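You operate a simulated robot arm through the tools that you are given. There is no shell and no other tool.

You run a simulated two-armed robot. Do the job below in one go: nothing can be reset, and whatever is moved stays where it is left.

TASK
The cap on the yellow bottle sits loose: press it home.
Fine: use the press; slide out again, bottle back in the blue tray; leave the other bottles.

It is judged by the outcome, as a careful person would: the job done as asked, and still so three seconds after it is handed in. It fails if anything else is knocked over, pushed out of place, dropped, spilled or broken. Lids that push on must go on centred and level and be pressed home; caps that screw on are set level and turned clockwise until they are tight.

THE ROBOT
Two 7-joint arms with fingered hands on one trunk that stands fixed in place. Base frame: the origin is at the foot of the trunk, x ahead of it, y to its left, z up; the work surface is at about z = 0.77. Lengths are in m, angles in rad, forces in N, time in s.
The left shoulder is at [0.07, 0.162, 1.146], the right one opposite. With the tool pointing down near the work surface each hand reaches from about 0.32 to 0.82 m from the base axis, measured 20 degrees to its own side. Payload 4 kg a hand.
Tool frame (each hand has its own): the origin (TCP) lies between the finger pads and is the grasp point; the fingertips stand 0.026 m ahead of it; z points along the fingers, y is the line along which they close. The gripper opens to 0.132 m; its body begins 0.073 m behind the TCP. The gripper is a hand of 4 fingers: y runs from the thumb to the fingers, the wrist lies at [0, 0, -0.224] in the tool frame, and closing takes about 1.5 s.
Orientation is that of the tool frame in the base frame, as [roll, pitch, yaw] about the fixed x, y, z axes, in that order (R = Rz(yaw) Ry(pitch) Rx(roll)). With the fingers straight down and closing along the base's y, the tool's x points along the base's -x, its y along +y and its z along -z.

THE INTERFACE
- The arms move only by the tool servo_tool. It takes "left_steps", "right_steps" or both (then of equal length, played together; a hand with none holds still); each is a list of rows, each an object (a shift or turn left out is 0, a gripper value left out holds the last) with "offset": the shift along the base's x, y, z in units of 20 mm (1.0 is 20 mm), a list of three; "delta_rot": the turn, a rotation vector about the base's x, y, z in units of 6 degrees (1.0 is 6 degrees), a list of three. In form: [{"offset": [dx, dy, dz], "delta_rot": [rx, ry, rz]}, ...]. A call has 1 to 20 rows; each row shifts and turns the commanded pose from where the row before left it. "left_jaw" and "right_jaw" are, for a hand that has rows, the opening, from 0 (shut) to 1 (fully open), set as the call begins (left out, the last holds). A call with a number of a shift or a turn outside -1 to 1 is refused whole. A row lasts 0.2 s, in which the tool goes at most 0.05 m and 0.15 rad; a call with a longer step from one row to the next is refused whole, and so is a gripper value outside its range. Where a pose cannot be reached the arm comes as near as it can. A force on the tool above 40 N (or 10 N above the force at the start of the call, whichever is more), or a blocked arm, ends the call early, and 0.2 s more pass. The fingers move at their own pace (about 0.045 m/s each) and stop on an object; they squeeze with about 30 N. The grip force told is the motor's: it shows also when the fingers shut on nothing. Time passes only in rows, and 0.2 s behind the last, so rows that do not move let the fingers close. It gives the time, the measured TCP pose, the force on the tool (base axes), the opening and the grip force at its end, in the units of the frame above (readings bear some noise), with the torque about the TCP (base axes, N m) and any sound that the robot's microphone picked up, and new pictures: "pictures" is both (left out), scene, wrist or none (wrist: the cameras of the hands that moved).
- Cameras (640 x 400 px; columns grow to the right, rows downward): "scene" is now at [0.1211, 0.0541, 1.3769]; the picture's right is [0.59, -0.81, 0.00], its down [-0.44, -0.33, -0.84] and it looks along [0.67, 0.50, -0.55] (base axes); focal length 266 px, centre (320, 200). "left" rides on the left gripper at [-0.073, 0.006, -0.094] in its tool frame; the picture's right is [-0.08, -1.00, 0.00], its down [0.78, -0.06, -0.62] and it looks along [0.61, -0.05, 0.79] (tool axes); focal length 230 px, centre (320, 200). "right" rides on the right gripper at [0.073, 0.006, -0.094] in its tool frame; the picture's right is [-0.08, 1.00, 0.00], its down [-0.78, -0.06, -0.62] and it looks along [-0.61, -0.05, 0.79] (tool axes); focal length 230 px, centre (320, 200). There is no depth. A picture from a camera that has moved, and an enlarged one, comes with that camera's place and axes in the base frame and with its lens.
- raise_lower(by): slides the trunk up (or, below 0, down) by that many m; the arms and the scene camera ride with it, the base frame stays. It gives what a move gives, with no picture.
- move_fingers(finger1, finger2, finger3, thumb_bend, hand): sets how far each is bent, from 0 (flat) to 1 (curled in); at 0.3 the hand is open as for a grip, at 0.7 the pads meet at the TCP. One left out holds its place. A second passes; each finger stops where it meets its share of the squeeze, and holds until it gets a number again. A gripper value or a shape takes the hand back. It gives what a move gives, with no picture; readings hold the bend of each and the force on the fingers (four entries, about 0 where the hand has none), thumb and palm.
- grasp_type(shape, hand): the hand has 4 fingers and takes this shape, open, in about a second: jaw (thumb against the fingers, like two jaws); tri (thumb and two fingers); tip (a fingertip pinch); poke (one finger out to press); point (the index stretched); flat (the hand flat); cup (the hand cupped); fist (a fist). The gripper value then closes the fingers along that shape, each until it touches; the sizes above hold for jaw. It gives what a move gives, with no picture.
- pan_tilt(pan, tilt): turns the head with the scene camera to pan (to the left, within 1.501 rad either way) and tilt (down, from -0.506 to 1.204), counted from straight ahead of the robot. It gives what a move gives, and a new picture of the scene camera.
- inspect(camera, box): a new picture of the part [left, top, right, bottom] of that camera's present view, enlarged. No time passes.
- finish_job(): hands the job in; it is judged then, once.

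Places have to be worked out from the pictures, the camera data and where the tool is seen. Open the grippers and draw the arms clear of the work before you hand the job in, unless the task says otherwise.

The tools are called after "Emit:" as a command line: name --argument value ..., lists and objects as JSON in quotes. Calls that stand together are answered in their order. servo_tool: Moves the arms, as the interface text tells. Its arguments: {"type":"object","properties":{"left_steps":{"type":"array"},"left_jaw":{"type":"number"},"right_steps":{"type":"array"},"right_jaw":{"type":"number"},"pictures":{"type":"string","enum":["both","scene","wrist","none"]}},"required":[]} The other tools are called the same way: raise_lower (by) moves the trunk up or down; grasp_type (shape, hand) gives the hand a shape; move_fingers (finger1, finger2, finger3, thumb_bend, hand) moves the fingers one by one; pan_tilt (pan, tilt) turns the head that bears the scene camera; inspect (camera, box) takes an enlarged picture of a part of a camera's view; finish_job () hands the job in.

At the start:

```text
clock: 0.0
left_tcp_pos: [0.3393, 0.3909, 1.1534]
left_tool_rot: [3.141, 0.0, -3.141]
left_ft_force: [-0.7, 0.0, 0.4]
left_ft_torque: [-0.03, -0.02, -0.03]
left_gripper_width: 0.1317
left_finger_force: 0.1
left_shape: jaw
left_bend: [0.3, 0.3, 0.3, 0.3]
left_finger forces: [0.0, 0.1, 0.1, 0.0, 0.1, 0.1]
right_tcp_pos: [0.4819, 0.0476, 1.2392]
right_tool_rot: [-3.141, 0.0, -3.141]
right_ft_force: [-1.0, 0.0, 0.9]
right_ft_torque: [-0.05, 0.01, -0.01]
right_gripper_width: 0.1317
right_finger_force: 0.1
right_shape: jaw
right_bend: [0.3, 0.3, 0.3, 0.3]
right_finger forces: [0.0, 0.1, 0.0, 0.1, 0.1, 0.0]
trunk travel left (down, up): [-0.625, 0.315]
head pan, tilt (commanded): [0.634, 0.581]
```

scene: 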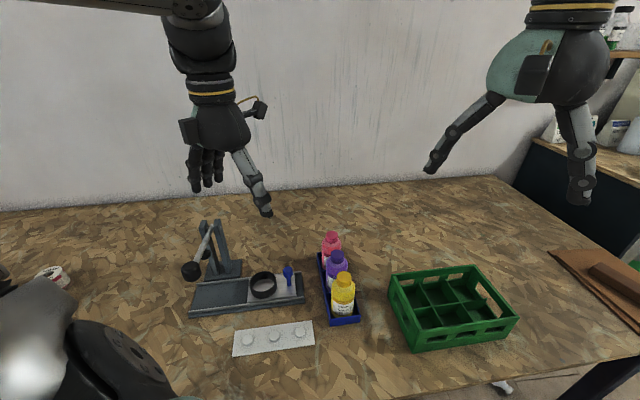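
right: 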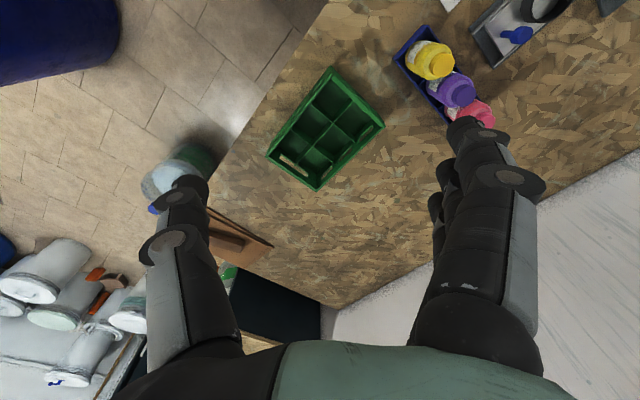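
left: 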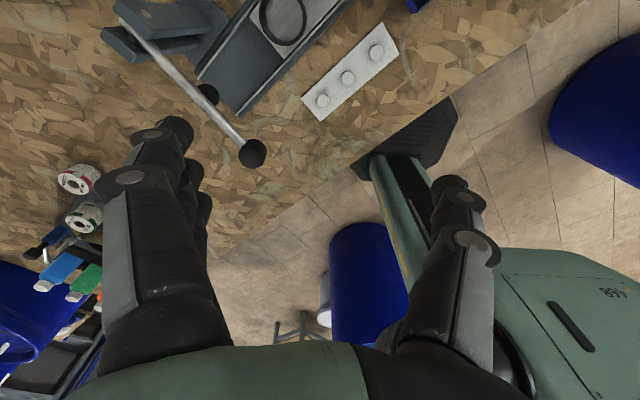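

I'll start by enlarging the scene view around the press, the bottles and the trays to see what is there.

Emit:
inspect --camera "scene" --box '[170, 200, 380, 360]'

Emit:
inspect --camera "right" --box '[380, 0, 600, 140]'

Emit:
inspect --camera "left" --box '[90, 0, 420, 180]'

```text
2.50 times, centred on (275, 280) of scene
camera zoom: at [0.1211, 0.0541, 1.3769], right [0.59, -0.81, 0.0], down [-0.44, -0.33, -0.84], along [0.67, 0.5, -0.55], focal length 664 px, centre (432, 0)
```

zoom: 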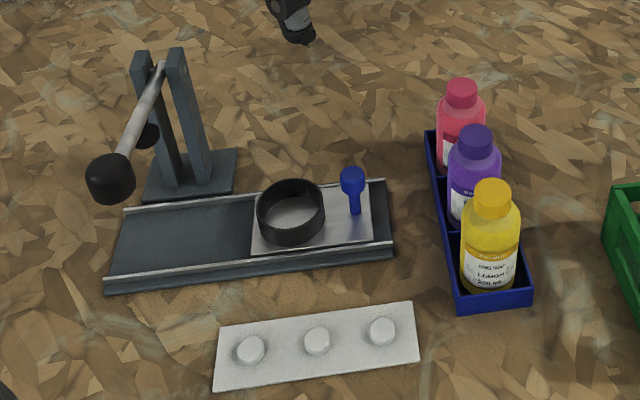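

```text
2.86 times, centred on (490, 70) of right
camera zoom: at [0.4086, 0.0516, 1.3339], right [0.08, 1.0, 0.0], down [0.78, -0.06, 0.62], along [0.61, -0.05, -0.79], focal length 657 px, centre (-166, 571)
```

zoom: 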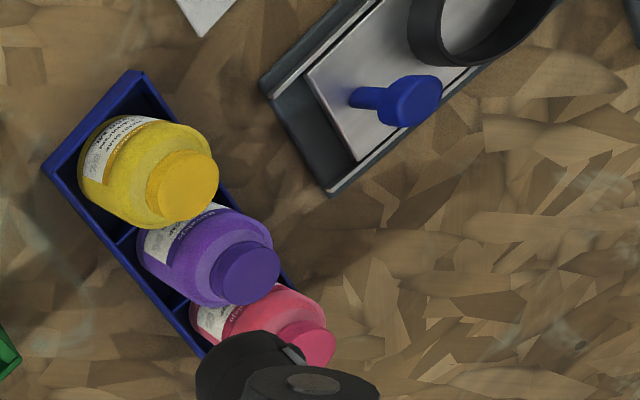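

```text
1.94 times, centred on (255, 90) of left
camera zoom: at [0.4117, 0.3965, 1.2487], right [0.08, -1.0, 0.0], down [-0.78, -0.06, 0.62], along [-0.61, -0.05, -0.79], focal length 446 px, centre (446, 413)
```

zoom: 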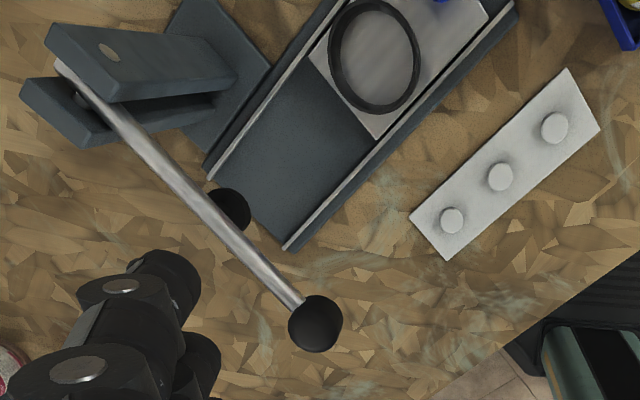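

The yellow bottle stands at the near end of the blue tray. The press has a sliding plate with a ring and a blue knob, and a lever with a ball and a pad. I'll zoom in further on each part to measure it.

Emit:
inspect --camera "scene" --box '[310, 225, 370, 330]'

Emit:
inspect --camera "scene" --box '[240, 250, 320, 310]'

Emit:
inspect --camera "scene" --box '[175, 210, 265, 320]'

Emit:
inspect --camera "right" --box '[390, 20, 490, 110]'

Emit:
inspect --camera "left" --box '[190, 0, 360, 110]'

```text
3.81 times, centred on (340, 278) of scene
camera zoom: at [0.1211, 0.0541, 1.3769], right [0.59, -0.81, 0.0], down [-0.44, -0.33, -0.84], along [0.67, 0.5, -0.55], focal length 1011 px, centre (244, -95)
```

zoom: 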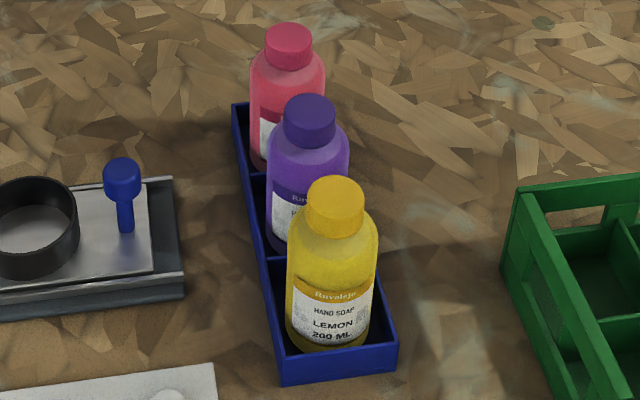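

```text
6.67 times, centred on (280, 280) of scene
camera zoom: at [0.1211, 0.0541, 1.3769], right [0.59, -0.81, 0.0], down [-0.44, -0.33, -0.84], along [0.67, 0.5, -0.55], focal length 1770 px, centre (587, -333)
```

zoom: 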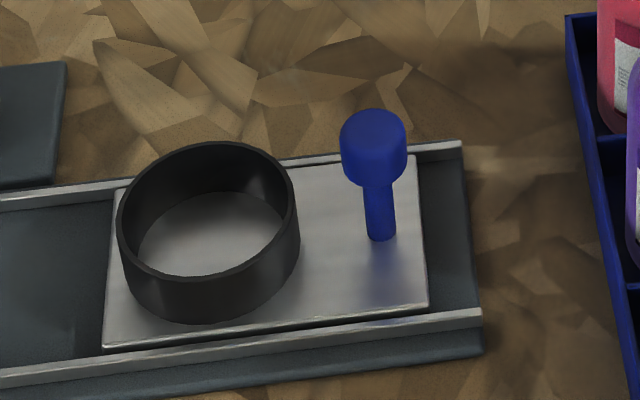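

```text
3.64 times, centred on (220, 265) of scene
camera zoom: at [0.1211, 0.0541, 1.3769], right [0.59, -0.81, 0.0], down [-0.44, -0.33, -0.84], along [0.67, 0.5, -0.55], focal length 965 px, centre (684, -36)
```

zoom: 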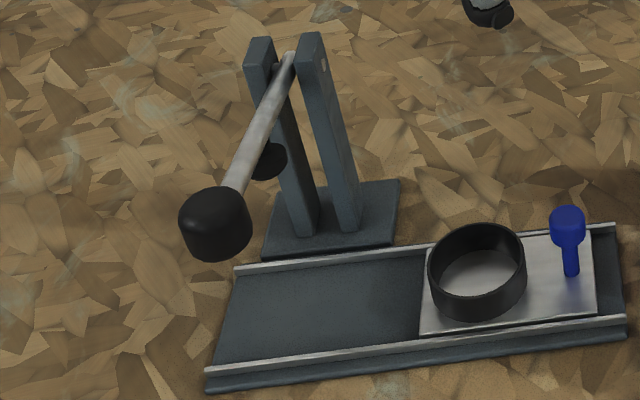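

```text
4.44 times, centred on (440, 65) of right
camera zoom: at [0.4086, 0.0516, 1.3339], right [0.08, 1.0, 0.0], down [0.78, -0.06, 0.62], along [0.61, -0.05, -0.79], focal length 1022 px, centre (-213, 800)
```

zoom: 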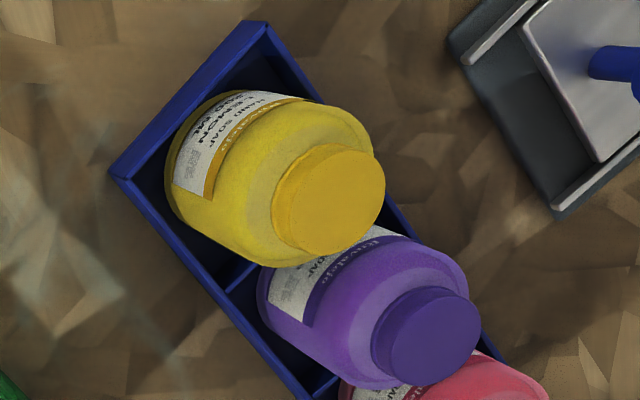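

```text
3.64 times, centred on (275, 55) of left
camera zoom: at [0.4117, 0.3965, 1.2487], right [0.08, -1.0, 0.0], down [-0.78, -0.06, 0.62], along [-0.61, -0.05, -0.79], focal length 837 px, centre (484, 727)
```

zoom: 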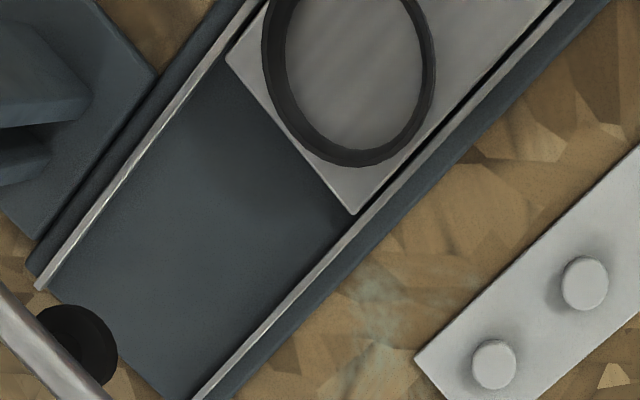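

Measurements so far:
- **Yellow bottle:** axis near (0.487, 0.254), cap top about z 0.896. The tray's short side runs along (0.69, -0.72).
- **Ring:** near (0.41, 0.4535), with a top about z 0.81.

I'll move the right arm aside and bring the left hand above the yellow bottle, turned so the fingers close across the tray.

Emit:
servo_tool --left_steps '[{"offset": [0.74, -0.685, -0.4], "delta_rot": [0, 0, 0.73]}, {"offset": [0.74, -0.685, -0.4], "delta_rot": [0, 0, 0.73]}, {"offset": [0.74, -0.685, -0.4], "delta_rot": [0, 0, 0.73]}, {"offset": [0.74, -0.685, -0.4], "delta_rot": [0, 0, 0.73]}, {"offset": [0.74, -0.685, -0.4], "delta_rot": [0, 0, 0.73]}, {"offset": [0.74, -0.685, -0.4], "delta_rot": [0, 0, 0.73]}, {"offset": [0.74, -0.685, -0.4], "delta_rot": [0, 0, 0.73]}, {"offset": [0.74, -0.685, -0.4], "delta_rot": [0, 0, 0.73]}, {"offset": [0.74, -0.685, -0.4], "delta_rot": [0, 0, 0.73]}, {"offset": [0.74, -0.685, -0.4], "delta_rot": [0, 0, 0.73]}, {}, {}]' --right_steps '[{"offset": [0, -1, 0]}, {"offset": [0, -1, 0]}, {"offset": [0, -1, 0]}, {"offset": [0, -1, 0]}, {"offset": [0, -1, 0]}, {"offset": [0, -1, 0]}, {"offset": [0, -1, 0]}, {"offset": [0, -1, 0]}, {"offset": [0, -1, 0]}, {"offset": [0, -1, 0]}, {"offset": [0, -1, 0]}, {}]' --left_jaw 1.0

```text
clock: 2.6
left_tcp_pos: [0.4889, 0.2551, 1.0744]
left_tool_rot: [3.141, 0.0, -2.376]
left_ft_force: [-0.3, 0.2, -0.4]
left_ft_torque: [-0.01, 0.04, 0.0]
left_gripper_width: 0.132
left_finger_force: 0.0
left_shape: jaw
left_bend: [0.3, 0.3, 0.3, 0.3]
left_finger forces: [0.0, 0.0, 0.0, 0.0, 0.0, 0.0]
right_tcp_pos: [0.4818, -0.1725, 1.2388]
right_tool_rot: [3.141, 0.0, -3.141]
right_ft_force: [-0.4, 0.0, -0.7]
right_ft_torque: [-0.01, 0.0, -0.01]
right_gripper_width: 0.1315
right_finger_force: 0.1
right_shape: jaw
right_bend: [0.3, 0.3, 0.3, 0.3]
right_finger forces: [0.0, 0.0, 0.1, 0.0, 0.0, 0.1]
trunk travel left (down, up): [-0.625, 0.315]
head pan, tilt (commanded): [0.634, 0.581]
camera scene: at [0.1213, 0.0545, 1.3768], right [0.59, -0.81, 0.0], down [-0.44, -0.33, -0.84], along [0.67, 0.5, -0.55], focal length 266 px, centre (320, 200)
camera right: at [0.4084, -0.1679, 1.3342], right [0.08, 1.0, 0.0], down [0.78, -0.06, 0.62], along [0.61, -0.05, -0.79], focal length 230 px, centre (320, 200)
camera left: at [0.5361, 0.3087, 1.1688], right [0.75, -0.67, 0.0], down [-0.52, -0.59, 0.62], along [-0.41, -0.46, -0.79], focal length 230 px, centre (320, 200)
```

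scene: 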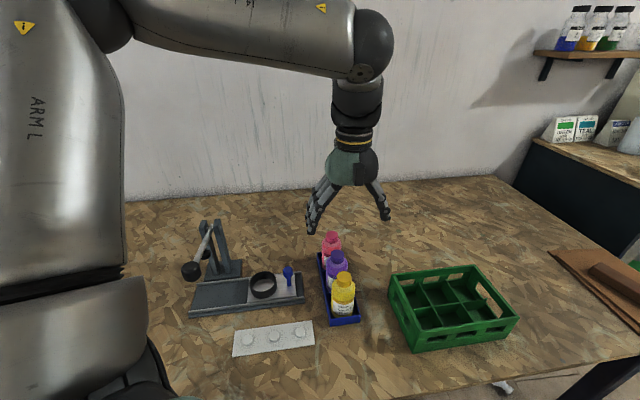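
right: 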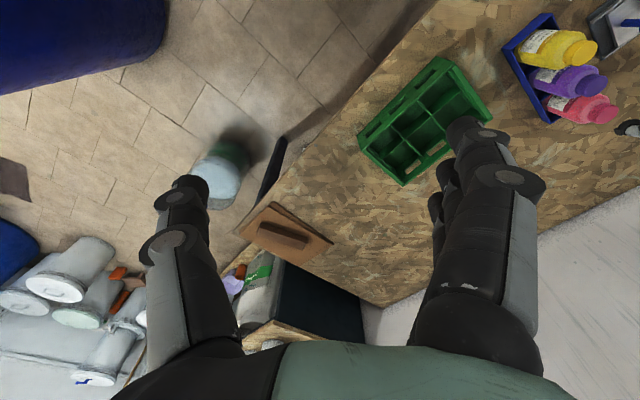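
left: 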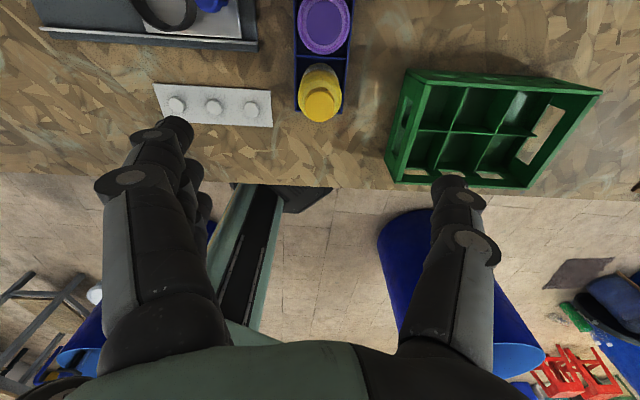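

The hand is turned and above the bottle. I'll enlarge the left wrist view to check how well it lines up with the yellow cap and the tray.

Emit:
inspect --camera "left" --box '[270, 0, 380, 130]'

Emit:
inspect --camera "scene" --box '[290, 170, 410, 340]'

```text
3.08 times, centred on (325, 65) of left
camera zoom: at [0.5361, 0.3087, 1.1688], right [0.75, -0.67, 0.0], down [-0.52, -0.59, 0.62], along [-0.41, -0.46, -0.79], focal length 708 px, centre (305, 615)
```

zoom: 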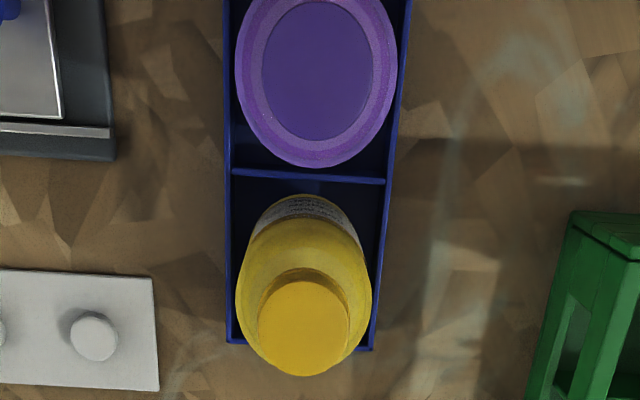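

```text
2.35 times, centred on (350, 255) of scene
camera zoom: at [0.1213, 0.0545, 1.3768], right [0.59, -0.81, 0.0], down [-0.44, -0.33, -0.84], along [0.67, 0.5, -0.55], focal length 625 px, centre (249, 71)
```

zoom: 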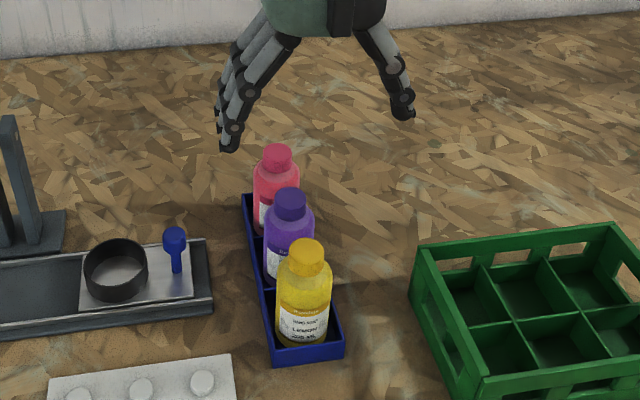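

The cap centre comes out about 4 mm toward the robot from the hand axis, so the bottle is at about (0.486, 0.252). I'll correct for that and come down to z 0.94 first.

Emit:
servo_tool --left_steps '[{"offset": [-0.14, -0.14, -0.9]}, {"offset": [0, 0, -0.9]}, {"offset": [0, 0, -0.9]}, {"offset": [0, 0, -0.9]}, {"offset": [0, 0, -0.9]}, {"offset": [0, 0, -0.9]}, {"offset": [0, 0, -0.9]}, {"offset": [0, 0, -0.4]}, {}]'

Emit:
inspect --camera "left" --box '[200, 0, 440, 210]'

Emit:
inspect --camera "scene" --box '[290, 200, 410, 340]'

```text
clock: 4.6
left_tcp_pos: [0.4849, 0.2518, 0.9418]
left_tool_rot: [-3.141, 0.001, -2.376]
left_ft_force: [-0.2, 0.3, -0.4]
left_ft_torque: [-0.01, -0.01, -0.01]
left_gripper_width: 0.1319
left_finger_force: 0.1
left_shape: jaw
left_bend: [0.3, 0.3, 0.3, 0.3]
left_finger forces: [0.0, 0.1, 0.0, 0.0, 0.1, 0.0]
right_tcp_pos: [0.4813, -0.1727, 1.2398]
right_tool_rot: [3.141, -0.001, 3.14]
right_ft_force: [-0.1, -0.1, 0.3]
right_ft_torque: [-0.03, -0.02, 0.01]
right_gripper_width: 0.1317
right_finger_force: 0.0
right_shape: jaw
right_bend: [0.3, 0.3, 0.3, 0.3]
right_finger forces: [0.1, 0.1, 0.0, 0.1, 0.0, 0.0]
trunk travel left (down, up): [-0.625, 0.315]
head pan, tilt (commanded): [0.634, 0.581]
camera scene: at [0.121, 0.0539, 1.3769], right [0.59, -0.81, 0.0], down [-0.44, -0.33, -0.84], along [0.67, 0.5, -0.55], focal length 266 px, centre (320, 200)
camera left: at [0.5327, 0.3058, 1.0351], right [0.75, -0.67, 0.0], down [-0.52, -0.59, 0.62], along [-0.41, -0.46, -0.79], focal length 230 px, centre (320, 200)
```

scene: 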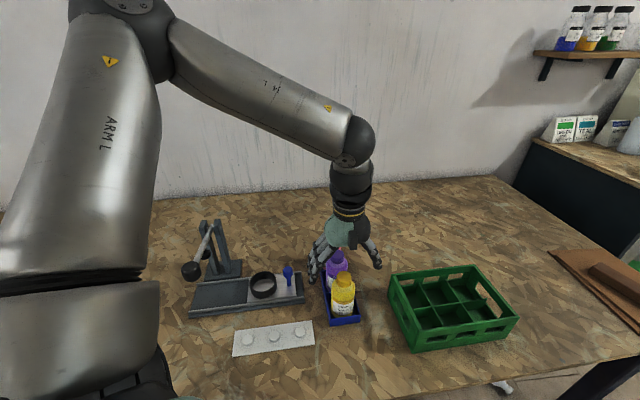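
left: 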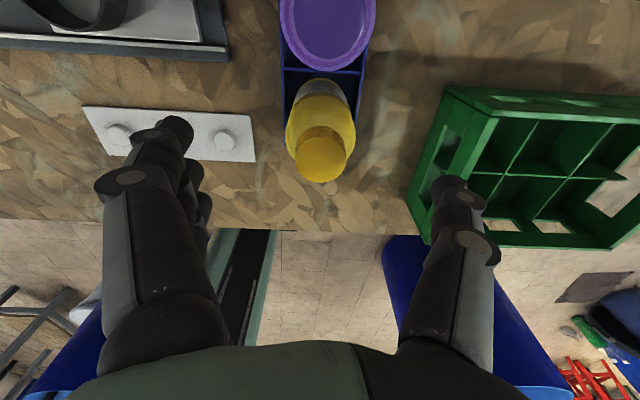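

```text
1.90 times, centred on (320, 105) of left
camera zoom: at [0.5327, 0.3058, 1.0351], right [0.75, -0.67, 0.0], down [-0.52, -0.59, 0.62], along [-0.41, -0.46, -0.79], focal length 438 px, centre (320, 381)
```

zoom: 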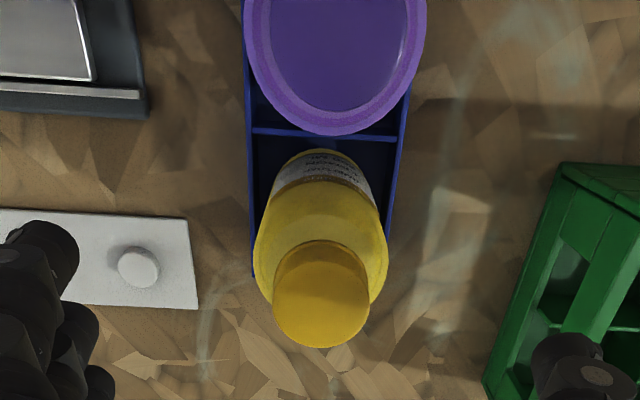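

```text
2.86 times, centred on (350, 270) of scene
camera zoom: at [0.121, 0.0539, 1.3769], right [0.59, -0.81, 0.0], down [-0.44, -0.33, -0.84], along [0.67, 0.5, -0.55], focal length 758 px, centre (234, 0)
```

zoom: 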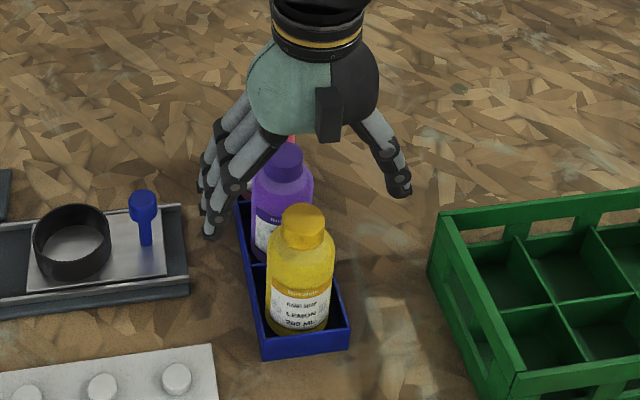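

The two cameras agree that the cap top is near z 0.90 and the hand is on the bottle axis to within 1-2 mm. I'll lower to z 0.843, so the fingertips stay above the tray wall and the palm about 15 mm above the cap.

Emit:
servo_tool --left_steps '[{"offset": [0, 0, -0.8]}, {"offset": [0, 0, -0.8]}, {"offset": [0, 0, -0.8]}, {"offset": [0, 0, -0.8]}, {"offset": [0, 0, -0.8]}, {"offset": [0, 0, -0.5]}, {"offset": [0, 0, -0.4]}, {}]'

Emit:
inspect --camera "left" --box '[160, 20, 480, 250]'

Emit:
inspect --camera "scene" --box '[290, 220, 410, 340]'

```text
clock: 6.4
left_tcp_pos: [0.4846, 0.251, 0.8425]
left_tool_rot: [3.141, -0.001, -2.377]
left_ft_force: [0.0, 1.1, -0.8]
left_ft_torque: [0.02, -0.02, 0.02]
left_gripper_width: 0.1319
left_finger_force: 0.2
left_shape: jaw
left_bend: [0.3, 0.3, 0.3, 0.3]
left_finger forces: [0.0, 0.0, 0.0, 0.0, 0.0, 0.1]
right_tcp_pos: [0.4823, -0.1724, 1.239]
right_tool_rot: [3.141, -0.001, -3.141]
right_ft_force: [-0.4, 0.5, 0.0]
right_ft_torque: [-0.01, 0.0, 0.02]
right_gripper_width: 0.1317
right_finger_force: 0.1
right_shape: jaw
right_bend: [0.3, 0.3, 0.3, 0.3]
right_finger forces: [0.1, 0.0, 0.0, 0.0, 0.0, 0.0]
trunk travel left (down, up): [-0.625, 0.315]
head pan, tilt (commanded): [0.634, 0.581]
camera scene: at [0.121, 0.0539, 1.3769], right [0.59, -0.81, 0.0], down [-0.44, -0.33, -0.84], along [0.67, 0.5, -0.55], focal length 266 px, centre (320, 200)
camera left: at [0.533, 0.3054, 0.9362], right [0.75, -0.67, 0.0], down [-0.52, -0.59, 0.62], along [-0.41, -0.46, -0.79], focal length 230 px, centre (320, 200)
```

scene: 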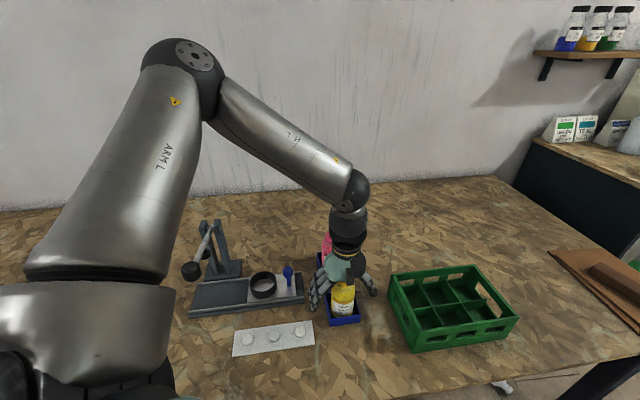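
left: 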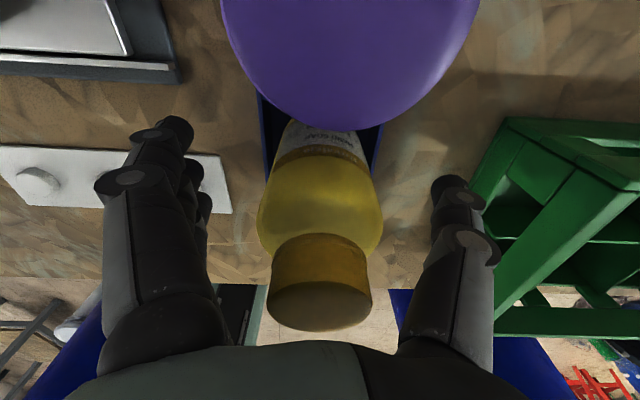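

```text
1.74 times, centred on (320, 135) of left
camera zoom: at [0.533, 0.3054, 0.9362], right [0.75, -0.67, 0.0], down [-0.52, -0.59, 0.62], along [-0.41, -0.46, -0.79], focal length 400 px, centre (320, 313)
```

zoom: 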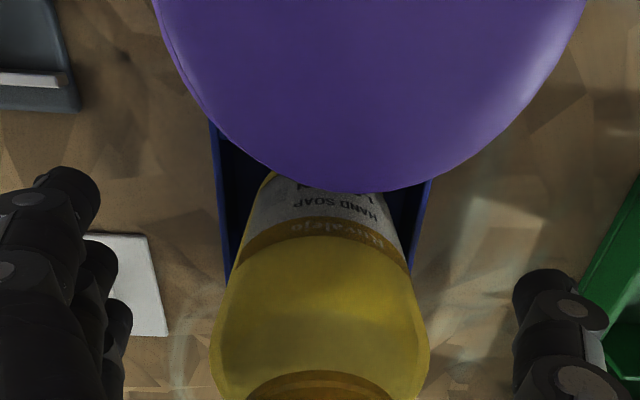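

```text
3.33 times, centred on (350, 280) of scene
camera zoom: at [0.121, 0.0539, 1.3769], right [0.59, -0.81, 0.0], down [-0.44, -0.33, -0.84], along [0.67, 0.5, -0.55], focal length 885 px, centre (220, -67)
```

zoom: 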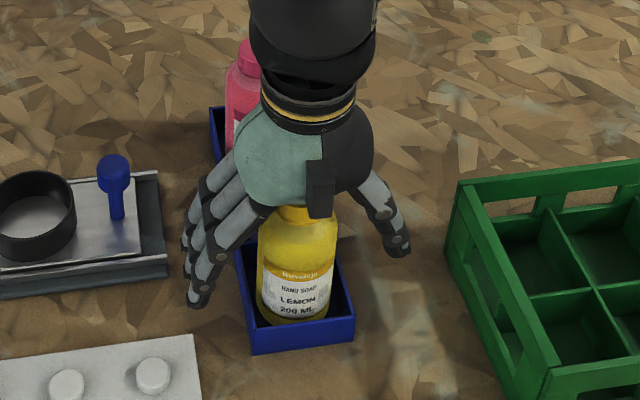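

The bottle sits centred between the fingers and the cap is untouched. I'll close the hand on the body and wait for it to settle.

Emit:
servo_tool --left_steps '[{}, {}, {}, {}, {}, {}, {}, {}, {}, {}]' --left_jaw 0.0

Emit:
inspect --camera "scene" --box '[290, 220, 410, 340]'

```text
clock: 8.6
left_tcp_pos: [0.4844, 0.2512, 0.8425]
left_tool_rot: [-3.14, -0.001, -2.378]
left_ft_force: [0.1, 0.0, 0.3]
left_ft_torque: [0.03, 0.02, 0.01]
left_gripper_width: 0.0428
left_finger_force: 30.0
left_shape: jaw
left_bend: [0.73, 0.73, 0.73, 0.7]
left_finger forces: [8.3, 9.1, 9.2, 0.0, 26.9, 0.0]
right_tcp_pos: [0.4816, -0.1732, 1.2374]
right_tool_rot: [-3.141, -0.001, -3.141]
right_ft_force: [0.3, -0.4, -0.2]
right_ft_torque: [-0.03, 0.01, 0.02]
right_gripper_width: 0.1316
right_finger_force: 0.1
right_shape: jaw
right_bend: [0.3, 0.3, 0.3, 0.3]
right_finger forces: [0.0, 0.0, 0.0, 0.0, 0.0, 0.0]
trunk travel left (down, up): [-0.625, 0.315]
head pan, tilt (commanded): [0.634, 0.581]
camera scene: at [0.1213, 0.0541, 1.3768], right [0.59, -0.81, 0.0], down [-0.44, -0.33, -0.84], along [0.67, 0.5, -0.55], focal length 266 px, centre (320, 200)
camera left: at [0.5331, 0.3056, 0.9361], right [0.75, -0.67, 0.0], down [-0.52, -0.59, 0.62], along [-0.41, -0.46, -0.79], focal length 230 px, centre (320, 200)
```

scene: 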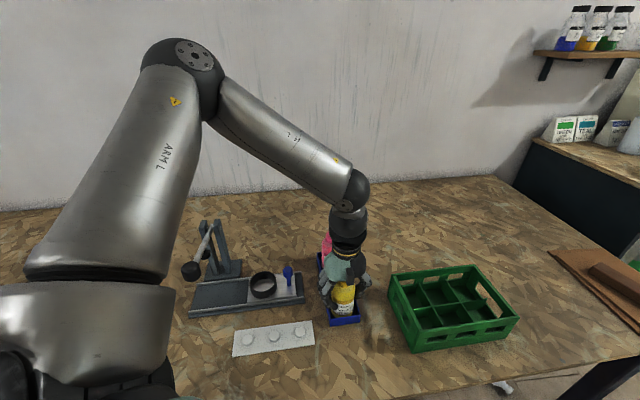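
left: 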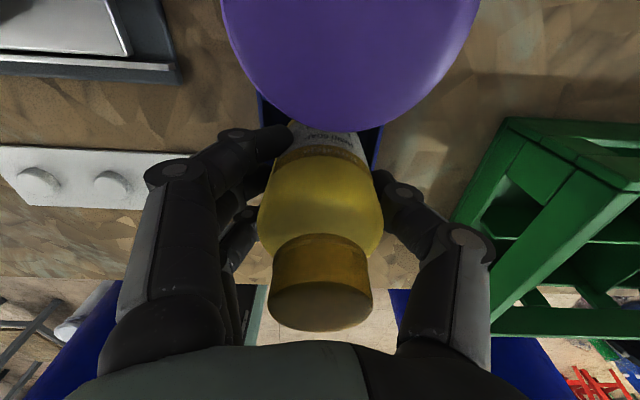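

```text
3.33 times, centred on (350, 280) of scene
camera zoom: at [0.1213, 0.0541, 1.3768], right [0.59, -0.81, 0.0], down [-0.44, -0.33, -0.84], along [0.67, 0.5, -0.55], focal length 885 px, centre (220, -67)
```

zoom: 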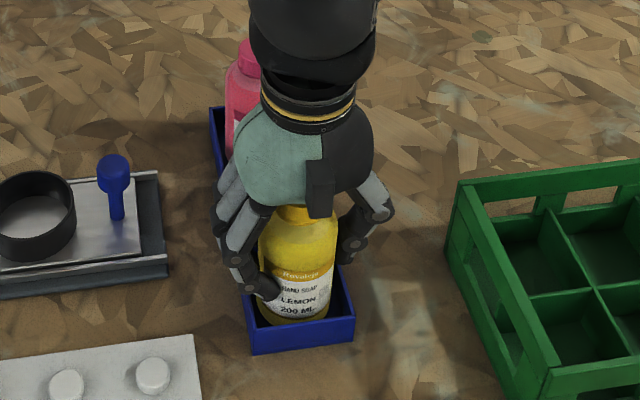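

The grip reads 27-30 N and the bottle hasn't shifted. I'll lift straight up 10 cm, slowly because the cap is loose.

Emit:
servo_tool --left_steps '[{"offset": [0, 0, 0.2]}, {"offset": [0, 0, 0.3]}, {"offset": [0, 0, 0.4]}, {"offset": [0, 0, 0.5]}, {"offset": [0, 0, 0.5]}, {"offset": [0, 0, 0.5]}, {"offset": [0, 0, 0.5]}, {"offset": [0, 0, 0.5]}, {"offset": [0, 0, 0.5]}, {"offset": [0, 0, 0.5]}, {"offset": [0, 0, 0.4]}, {"offset": [0, 0, 0.2]}, {}]'

Emit:
inspect --camera "scene" --box '[290, 200, 410, 340]'

```text
clock: 11.4
left_tcp_pos: [0.4843, 0.2517, 0.9441]
left_tool_rot: [3.141, -0.001, -2.379]
left_ft_force: [-0.4, 0.1, -2.0]
left_ft_torque: [0.03, -0.03, 0.02]
left_gripper_width: 0.0426
left_finger_force: 30.0
left_shape: jaw
left_bend: [0.73, 0.73, 0.73, 0.7]
left_finger forces: [8.3, 8.9, 9.5, 0.1, 26.9, 0.0]
right_tcp_pos: [0.4825, -0.1732, 1.2394]
right_tool_rot: [-3.141, -0.001, 3.141]
right_ft_force: [-0.3, 0.4, -0.2]
right_ft_torque: [0.02, 0.01, -0.01]
right_gripper_width: 0.1319
right_finger_force: 0.0
right_shape: jaw
right_bend: [0.3, 0.3, 0.3, 0.3]
right_finger forces: [0.1, 0.1, 0.1, 0.0, 0.1, 0.0]
trunk travel left (down, up): [-0.625, 0.315]
head pan, tilt (commanded): [0.634, 0.581]
camera scene: at [0.1214, 0.0541, 1.3768], right [0.59, -0.81, 0.0], down [-0.44, -0.33, -0.84], along [0.67, 0.5, -0.55], focal length 266 px, centre (320, 200)
camera left: at [0.5329, 0.3054, 1.0368], right [0.75, -0.67, 0.0], down [-0.52, -0.59, 0.62], along [-0.41, -0.46, -0.79], focal length 230 px, centre (320, 200)
```

scene: 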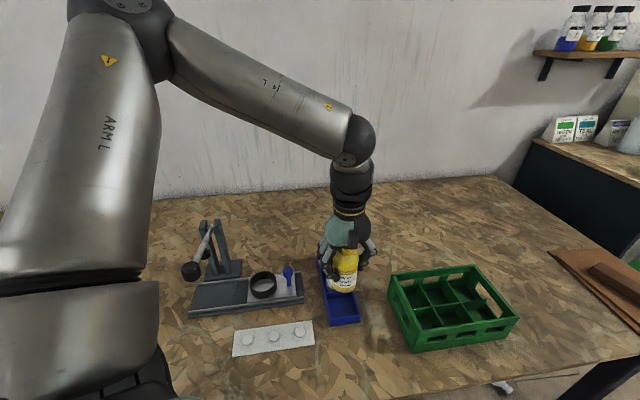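
left: 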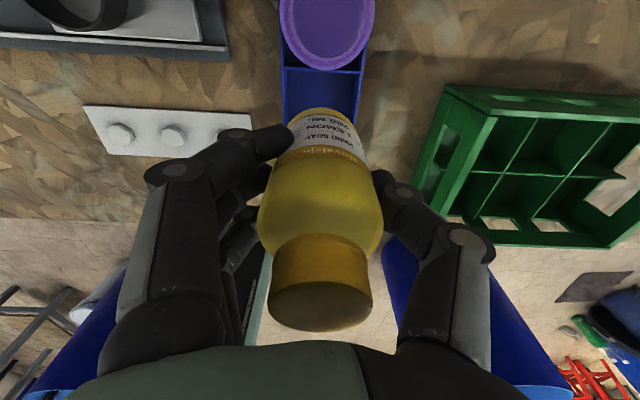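

```text
2.86 times, centred on (350, 270) of scene
camera zoom: at [0.1214, 0.0541, 1.3768], right [0.59, -0.81, 0.0], down [-0.44, -0.33, -0.84], along [0.67, 0.5, -0.55], focal length 758 px, centre (234, 0)
```

zoom: 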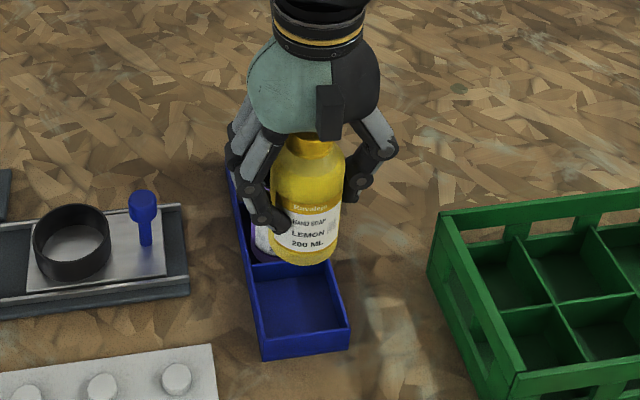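

The bottle is lifted, the cap is still on, and the load reads about 2 N. I'll go up a bit more, then carry it toward the ring while turning the hand 90 degrees so the fingers straddle across the rail and keep clear of the blue knob.

Emit:
servo_tool --left_steps '[{"offset": [0, 0, 0.5]}, {"offset": [0, 0, 0.7]}, {"offset": [0, 0, 0.6]}, {"offset": [-0.2322, 0.6306, 0], "delta_rot": [0, 0, -0.9375]}, {"offset": [-0.2322, 0.6306, 0], "delta_rot": [0, 0, -0.9375]}, {"offset": [-0.2322, 0.6306, 0], "delta_rot": [0, 0, -0.9375]}, {"offset": [-0.2322, 0.6306, 0], "delta_rot": [0, 0, -0.9375]}, {"offset": [-0.2322, 0.6306, 0], "delta_rot": [0, 0, -0.9375]}, {"offset": [-0.2322, 0.6306, 0], "delta_rot": [0, 0, -0.9375]}, {"offset": [-0.2322, 0.6306, 0], "delta_rot": [0, 0, -0.9375]}, {"offset": [-0.2322, 0.6306, 0], "delta_rot": [0, 0, -0.9375]}, {"offset": [-0.2322, 0.6306, 0], "delta_rot": [0, 0, -0.9375]}, {"offset": [-0.2322, 0.6306, 0], "delta_rot": [0, 0, -0.9375]}, {"offset": [-0.2322, 0.6306, 0], "delta_rot": [0, 0, -0.9375]}, {"offset": [-0.2322, 0.6306, 0], "delta_rot": [0, 0, -0.9375]}, {"offset": [-0.2322, 0.6306, 0], "delta_rot": [0, 0, -0.9375]}, {"offset": [-0.2322, 0.6306, 0], "delta_rot": [0, 0, -0.9375]}, {"offset": [-0.2322, 0.6306, 0], "delta_rot": [0, 0, -0.9375]}, {"offset": [-0.2322, 0.6306, 0], "delta_rot": [0, 0, -0.9375]}, {}]'

Emit:
inspect --camera "scene" --box '[180, 180, 320, 330]'

Emit:
inspect --camera "left" --box '[160, 0, 480, 200]'

```text
clock: 15.6
left_tcp_pos: [0.4144, 0.402, 0.9807]
left_tool_rot: [3.137, 0.001, 2.349]
left_ft_force: [-0.3, 0.0, -1.9]
left_ft_torque: [0.0, 0.0, -0.03]
left_gripper_width: 0.0428
left_finger_force: 30.1
left_shape: jaw
left_bend: [0.73, 0.73, 0.73, 0.7]
left_finger forces: [8.9, 9.1, 9.9, 0.1, 27.1, 0.0]
left hand out of reach, approached as far as the arm can: row 18, 19
right_tcp_pos: [0.4821, -0.1727, 1.24]
right_tool_rot: [3.141, 0.0, 3.141]
right_ft_force: [-0.2, 0.6, -0.2]
right_ft_torque: [-0.03, -0.02, 0.03]
right_gripper_width: 0.1318
right_finger_force: 0.0
right_shape: jaw
right_bend: [0.3, 0.3, 0.3, 0.3]
right_finger forces: [0.1, 0.0, 0.1, 0.1, 0.1, 0.0]
trunk travel left (down, up): [-0.625, 0.315]
head pan, tilt (commanded): [0.634, 0.581]
camera scene: at [0.1211, 0.0548, 1.3768], right [0.59, -0.81, 0.0], down [-0.44, -0.33, -0.84], along [0.67, 0.49, -0.55], focal length 266 px, centre (320, 200)
camera left: at [0.4692, 0.3532, 1.0753], right [-0.66, -0.76, 0.0], down [-0.6, 0.51, 0.62], along [-0.46, 0.41, -0.79], focal length 230 px, centre (320, 200)
```

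scene: 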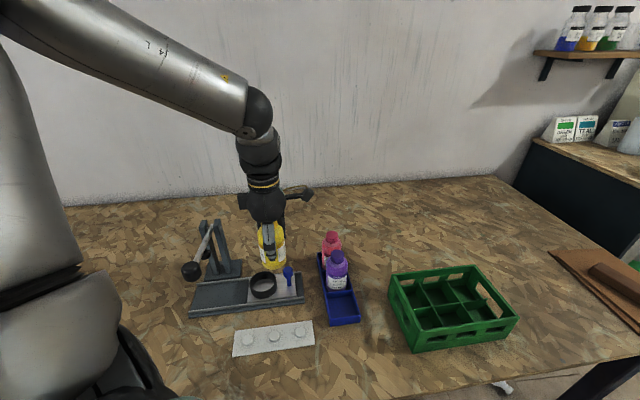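
left: 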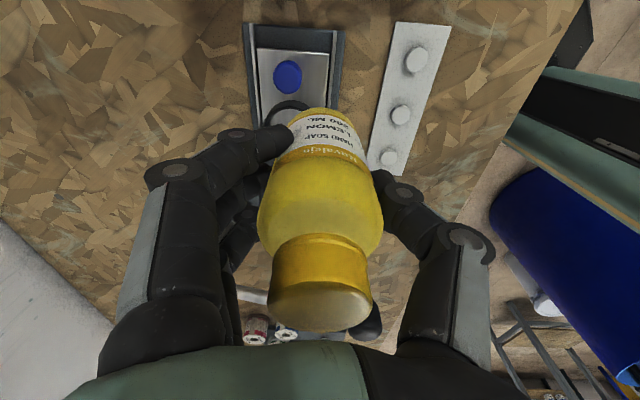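

```text
2.67 times, centred on (250, 255) of scene
camera zoom: at [0.1211, 0.0548, 1.3768], right [0.59, -0.81, 0.0], down [-0.44, -0.33, -0.84], along [0.67, 0.49, -0.55], focal length 708 px, centre (507, 53)
```

zoom: 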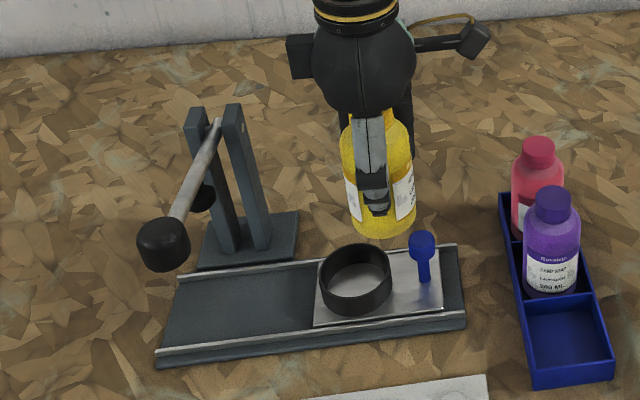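

```text
2.00 times, centred on (320, 100) of left
camera zoom: at [0.4692, 0.3532, 1.0753], right [-0.66, -0.76, 0.0], down [-0.6, 0.51, 0.62], along [-0.46, 0.41, -0.79], focal length 460 px, centre (320, 400)
```

zoom: 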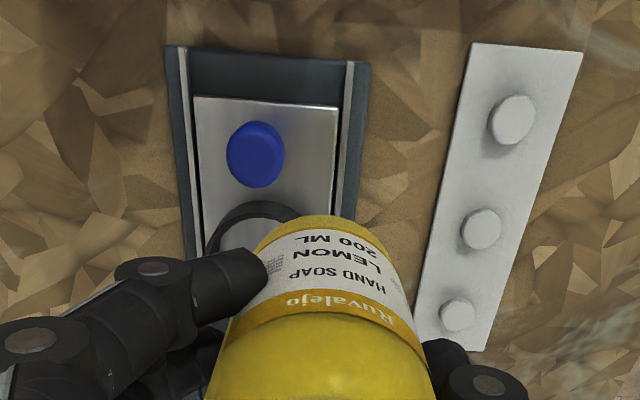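

The arm ran out of wrist range at this yaw and stopped about 5 cm short in y. I'll turn the hand back to its starting yaw, closing along base y. At the ring that should still clear the knob, since the thumb sits about 45 degrees away from it.

Emit:
servo_tool --left_steps '[{"delta_rot": [0, 0, 0.757]}, {"delta_rot": [0, 0, 0.757]}, {"delta_rot": [0, 0, 0.757]}, {"delta_rot": [0, 0, 0.757]}, {"delta_rot": [0, 0, 0.757]}, {"delta_rot": [0, 0, 0.757]}, {"delta_rot": [0, 0, 0.757]}, {"delta_rot": [0, 0, 0.757]}, {"delta_rot": [0, 0, 0.757]}, {"delta_rot": [0, 0, 0.757]}, {}]'

```text
clock: 18.0
left_tcp_pos: [0.4154, 0.4019, 0.9802]
left_tool_rot: [-3.141, 0.0, 3.131]
left_ft_force: [0.0, 0.2, -1.9]
left_ft_torque: [-0.02, -0.01, -0.05]
left_gripper_width: 0.0427
left_finger_force: 29.7
left_shape: jaw
left_bend: [0.73, 0.73, 0.73, 0.7]
left_finger forces: [9.0, 9.0, 9.8, 0.1, 27.1, 0.0]
right_tcp_pos: [0.482, -0.1732, 1.2389]
right_tool_rot: [-3.141, 0.002, -3.141]
right_ft_force: [0.2, 0.5, -0.8]
right_ft_torque: [0.01, -0.01, 0.06]
right_gripper_width: 0.1318
right_finger_force: 0.1
right_shape: jaw
right_bend: [0.3, 0.3, 0.3, 0.3]
right_finger forces: [0.0, 0.0, 0.0, 0.1, 0.1, 0.0]
trunk travel left (down, up): [-0.625, 0.315]
head pan, tilt (commanded): [0.634, 0.581]
camera scene: at [0.1213, 0.0541, 1.3769], right [0.59, -0.81, 0.0], down [-0.44, -0.33, -0.84], along [0.67, 0.5, -0.55], focal length 266 px, centre (320, 200)
camera left: at [0.4873, 0.406, 1.0751], right [0.07, -1.0, 0.0], down [-0.79, -0.05, 0.62], along [-0.62, -0.04, -0.79], focal length 230 px, centre (320, 200)
```

scene: 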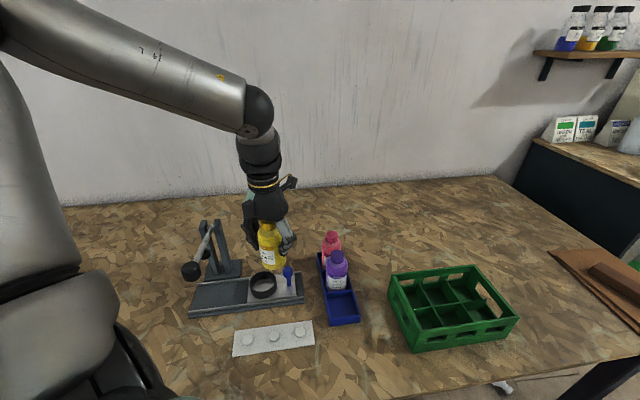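
left: 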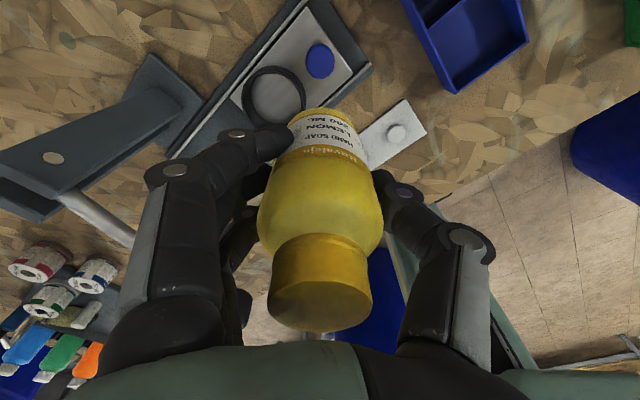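

The commanded pose now follows the measured one, and the hand faces along base y again. I'll translate over the ring at the same height.

Emit:
servo_tool --left_steps '[{"offset": [-0.05, 0.5, 0]}, {"offset": [-0.05, 0.5, 0]}, {"offset": [-0.05, 0.5, 0]}, {"offset": [-0.06, 0.54, 0]}, {"offset": [-0.06, 0.54, 0]}, {}]'

Emit:
inspect --camera "scene" --box '[180, 180, 320, 330]'

Emit:
inspect --camera "left" --box '[160, 0, 480, 200]'

```text
clock: 19.4
left_tcp_pos: [0.4096, 0.4532, 0.9814]
left_tool_rot: [3.14, 0.0, 3.13]
left_ft_force: [0.4, -1.2, -2.5]
left_ft_torque: [-0.01, -0.02, -0.01]
left_gripper_width: 0.0428
left_finger_force: 30.0
left_shape: jaw
left_bend: [0.73, 0.73, 0.73, 0.7]
left_finger forces: [9.1, 9.1, 9.9, 0.0, 27.0, 0.0]
right_tcp_pos: [0.4818, -0.1726, 1.2385]
right_tool_rot: [3.141, -0.001, 3.141]
right_ft_force: [0.3, -0.7, 0.4]
right_ft_torque: [-0.01, -0.03, 0.0]
right_gripper_width: 0.1319
right_finger_force: 0.0
right_shape: jaw
right_bend: [0.3, 0.3, 0.3, 0.3]
right_finger forces: [0.1, 0.0, 0.0, 0.0, 0.1, 0.1]
trunk travel left (down, up): [-0.625, 0.315]
head pan, tilt (commanded): [0.634, 0.581]
camera scene: at [0.1213, 0.054, 1.3768], right [0.59, -0.81, 0.0], down [-0.44, -0.33, -0.84], along [0.67, 0.5, -0.55], focal length 266 px, centre (320, 200)
camera left: at [0.4819, 0.4574, 1.0752], right [0.07, -1.0, 0.0], down [-0.79, -0.05, 0.62], along [-0.62, -0.04, -0.79], focal length 230 px, centre (320, 200)
```

scene: 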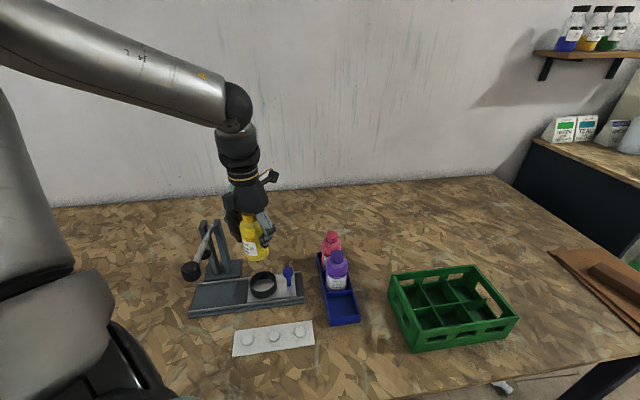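
left: 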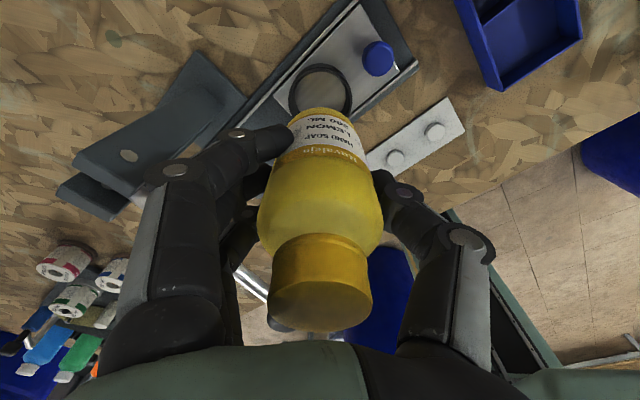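

```text
2.67 times, centred on (250, 255) of scene
camera zoom: at [0.1213, 0.054, 1.3768], right [0.59, -0.81, 0.0], down [-0.44, -0.33, -0.84], along [0.67, 0.5, -0.55], focal length 708 px, centre (507, 53)
```

zoom: 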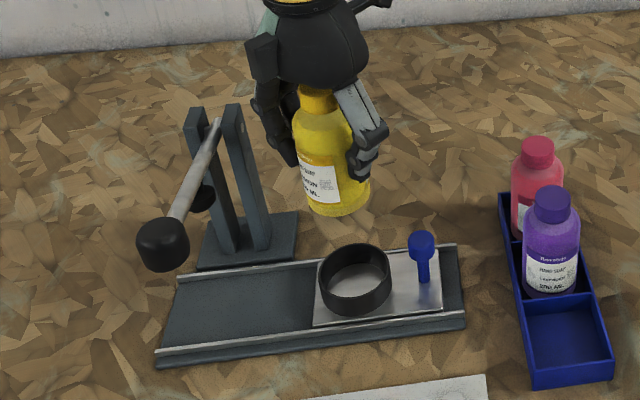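

```text
2.00 times, centred on (320, 100) of left
camera zoom: at [0.4819, 0.4574, 1.0752], right [0.07, -1.0, 0.0], down [-0.79, -0.05, 0.62], along [-0.62, -0.04, -0.79], focal length 460 px, centre (320, 400)
```

zoom: 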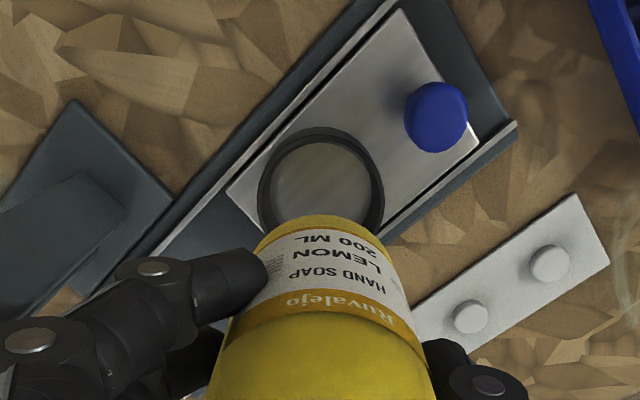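

The bottle is roughly above the ring. I'll lower it until its bottom is about 1 cm over the ring, so I can compare the two directly with both cameras.

Emit:
servo_tool --left_steps '[{"offset": [0.1, 0, -0.6]}, {"offset": [0, 0, -0.7]}, {"offset": [0, 0, -0.7]}, {"offset": [0, 0, -0.7]}, {"offset": [0, 0, -0.7]}, {"offset": [0, 0, -0.6]}, {"offset": [0, 0, -0.4]}, {}]'

Emit:
inspect --camera "scene" --box '[230, 230, 310, 310]'

Emit:
inspect --camera "left" --box '[240, 40, 420, 150]'

```text
clock: 21.2
left_tcp_pos: [0.4112, 0.4534, 0.8946]
left_tool_rot: [-3.141, 0.001, 3.129]
left_ft_force: [-0.5, -0.1, -1.4]
left_ft_torque: [0.0, -0.01, -0.01]
left_gripper_width: 0.0428
left_finger_force: 29.9
left_shape: jaw
left_bend: [0.73, 0.73, 0.73, 0.7]
left_finger forces: [9.1, 9.1, 9.9, 0.0, 27.0, 0.0]
right_tcp_pos: [0.4811, -0.1722, 1.2396]
right_tool_rot: [3.141, 0.0, 3.141]
right_ft_force: [0.4, -1.2, -0.5]
right_ft_torque: [0.01, 0.01, -0.02]
right_gripper_width: 0.1317
right_finger_force: 0.1
right_shape: jaw
right_bend: [0.3, 0.3, 0.3, 0.3]
right_finger forces: [0.0, 0.1, 0.1, 0.0, 0.0, 0.1]
trunk travel left (down, up): [-0.625, 0.315]
head pan, tilt (commanded): [0.634, 0.581]
camera scene: at [0.1212, 0.0541, 1.3769], right [0.59, -0.81, 0.0], down [-0.44, -0.33, -0.84], along [0.67, 0.5, -0.55], focal length 266 px, centre (320, 200)
camera left: at [0.484, 0.4575, 0.9873], right [0.07, -1.0, 0.0], down [-0.79, -0.05, 0.62], along [-0.62, -0.04, -0.79], focal length 230 px, centre (320, 200)
```

scene: 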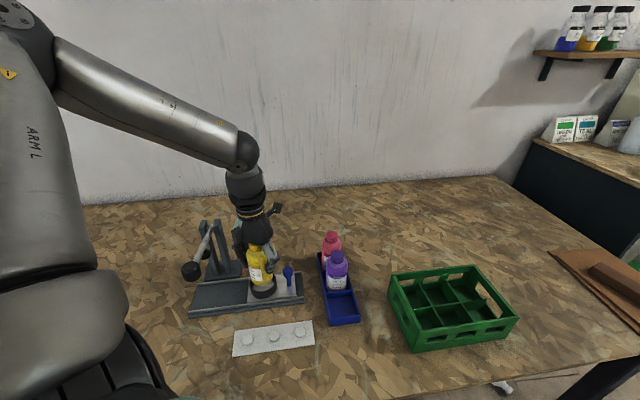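
left: 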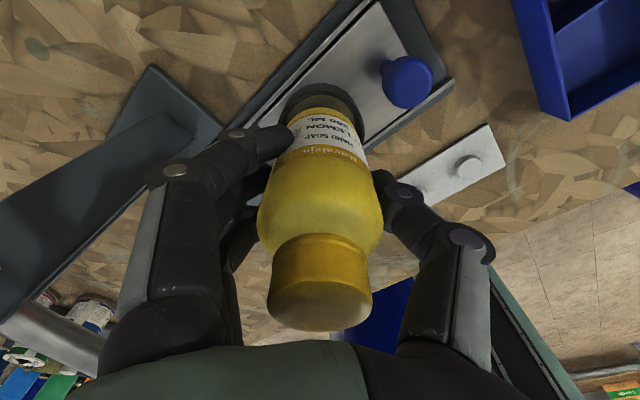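

```text
5.00 times, centred on (270, 270) of scene
camera zoom: at [0.1212, 0.0541, 1.3769], right [0.59, -0.81, 0.0], down [-0.44, -0.33, -0.84], along [0.67, 0.5, -0.55], focal length 1327 px, centre (570, -150)
```

zoom: 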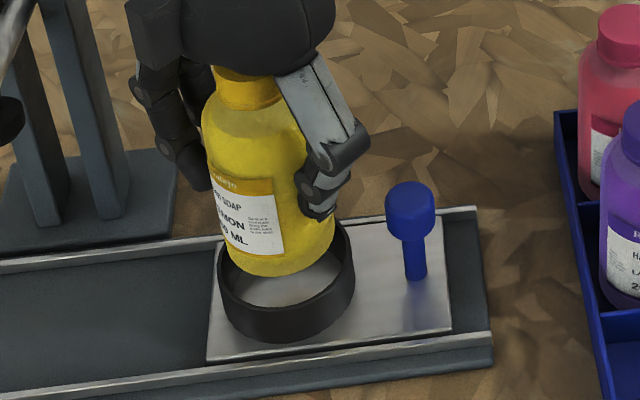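

```text
3.56 times, centred on (330, 95) of left
camera zoom: at [0.484, 0.4575, 0.9873], right [0.07, -1.0, 0.0], down [-0.79, -0.05, 0.62], along [-0.62, -0.04, -0.79], focal length 818 px, centre (284, 573)
```

zoom: 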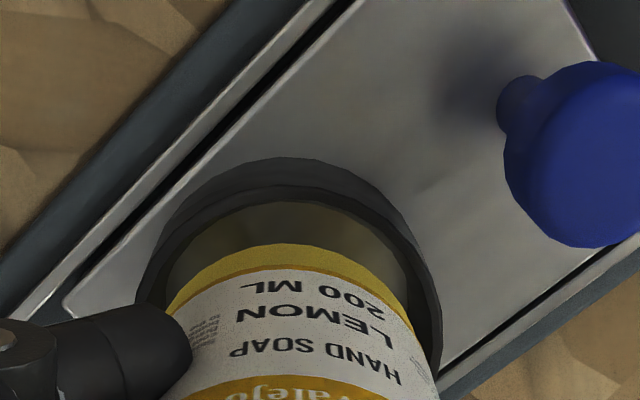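

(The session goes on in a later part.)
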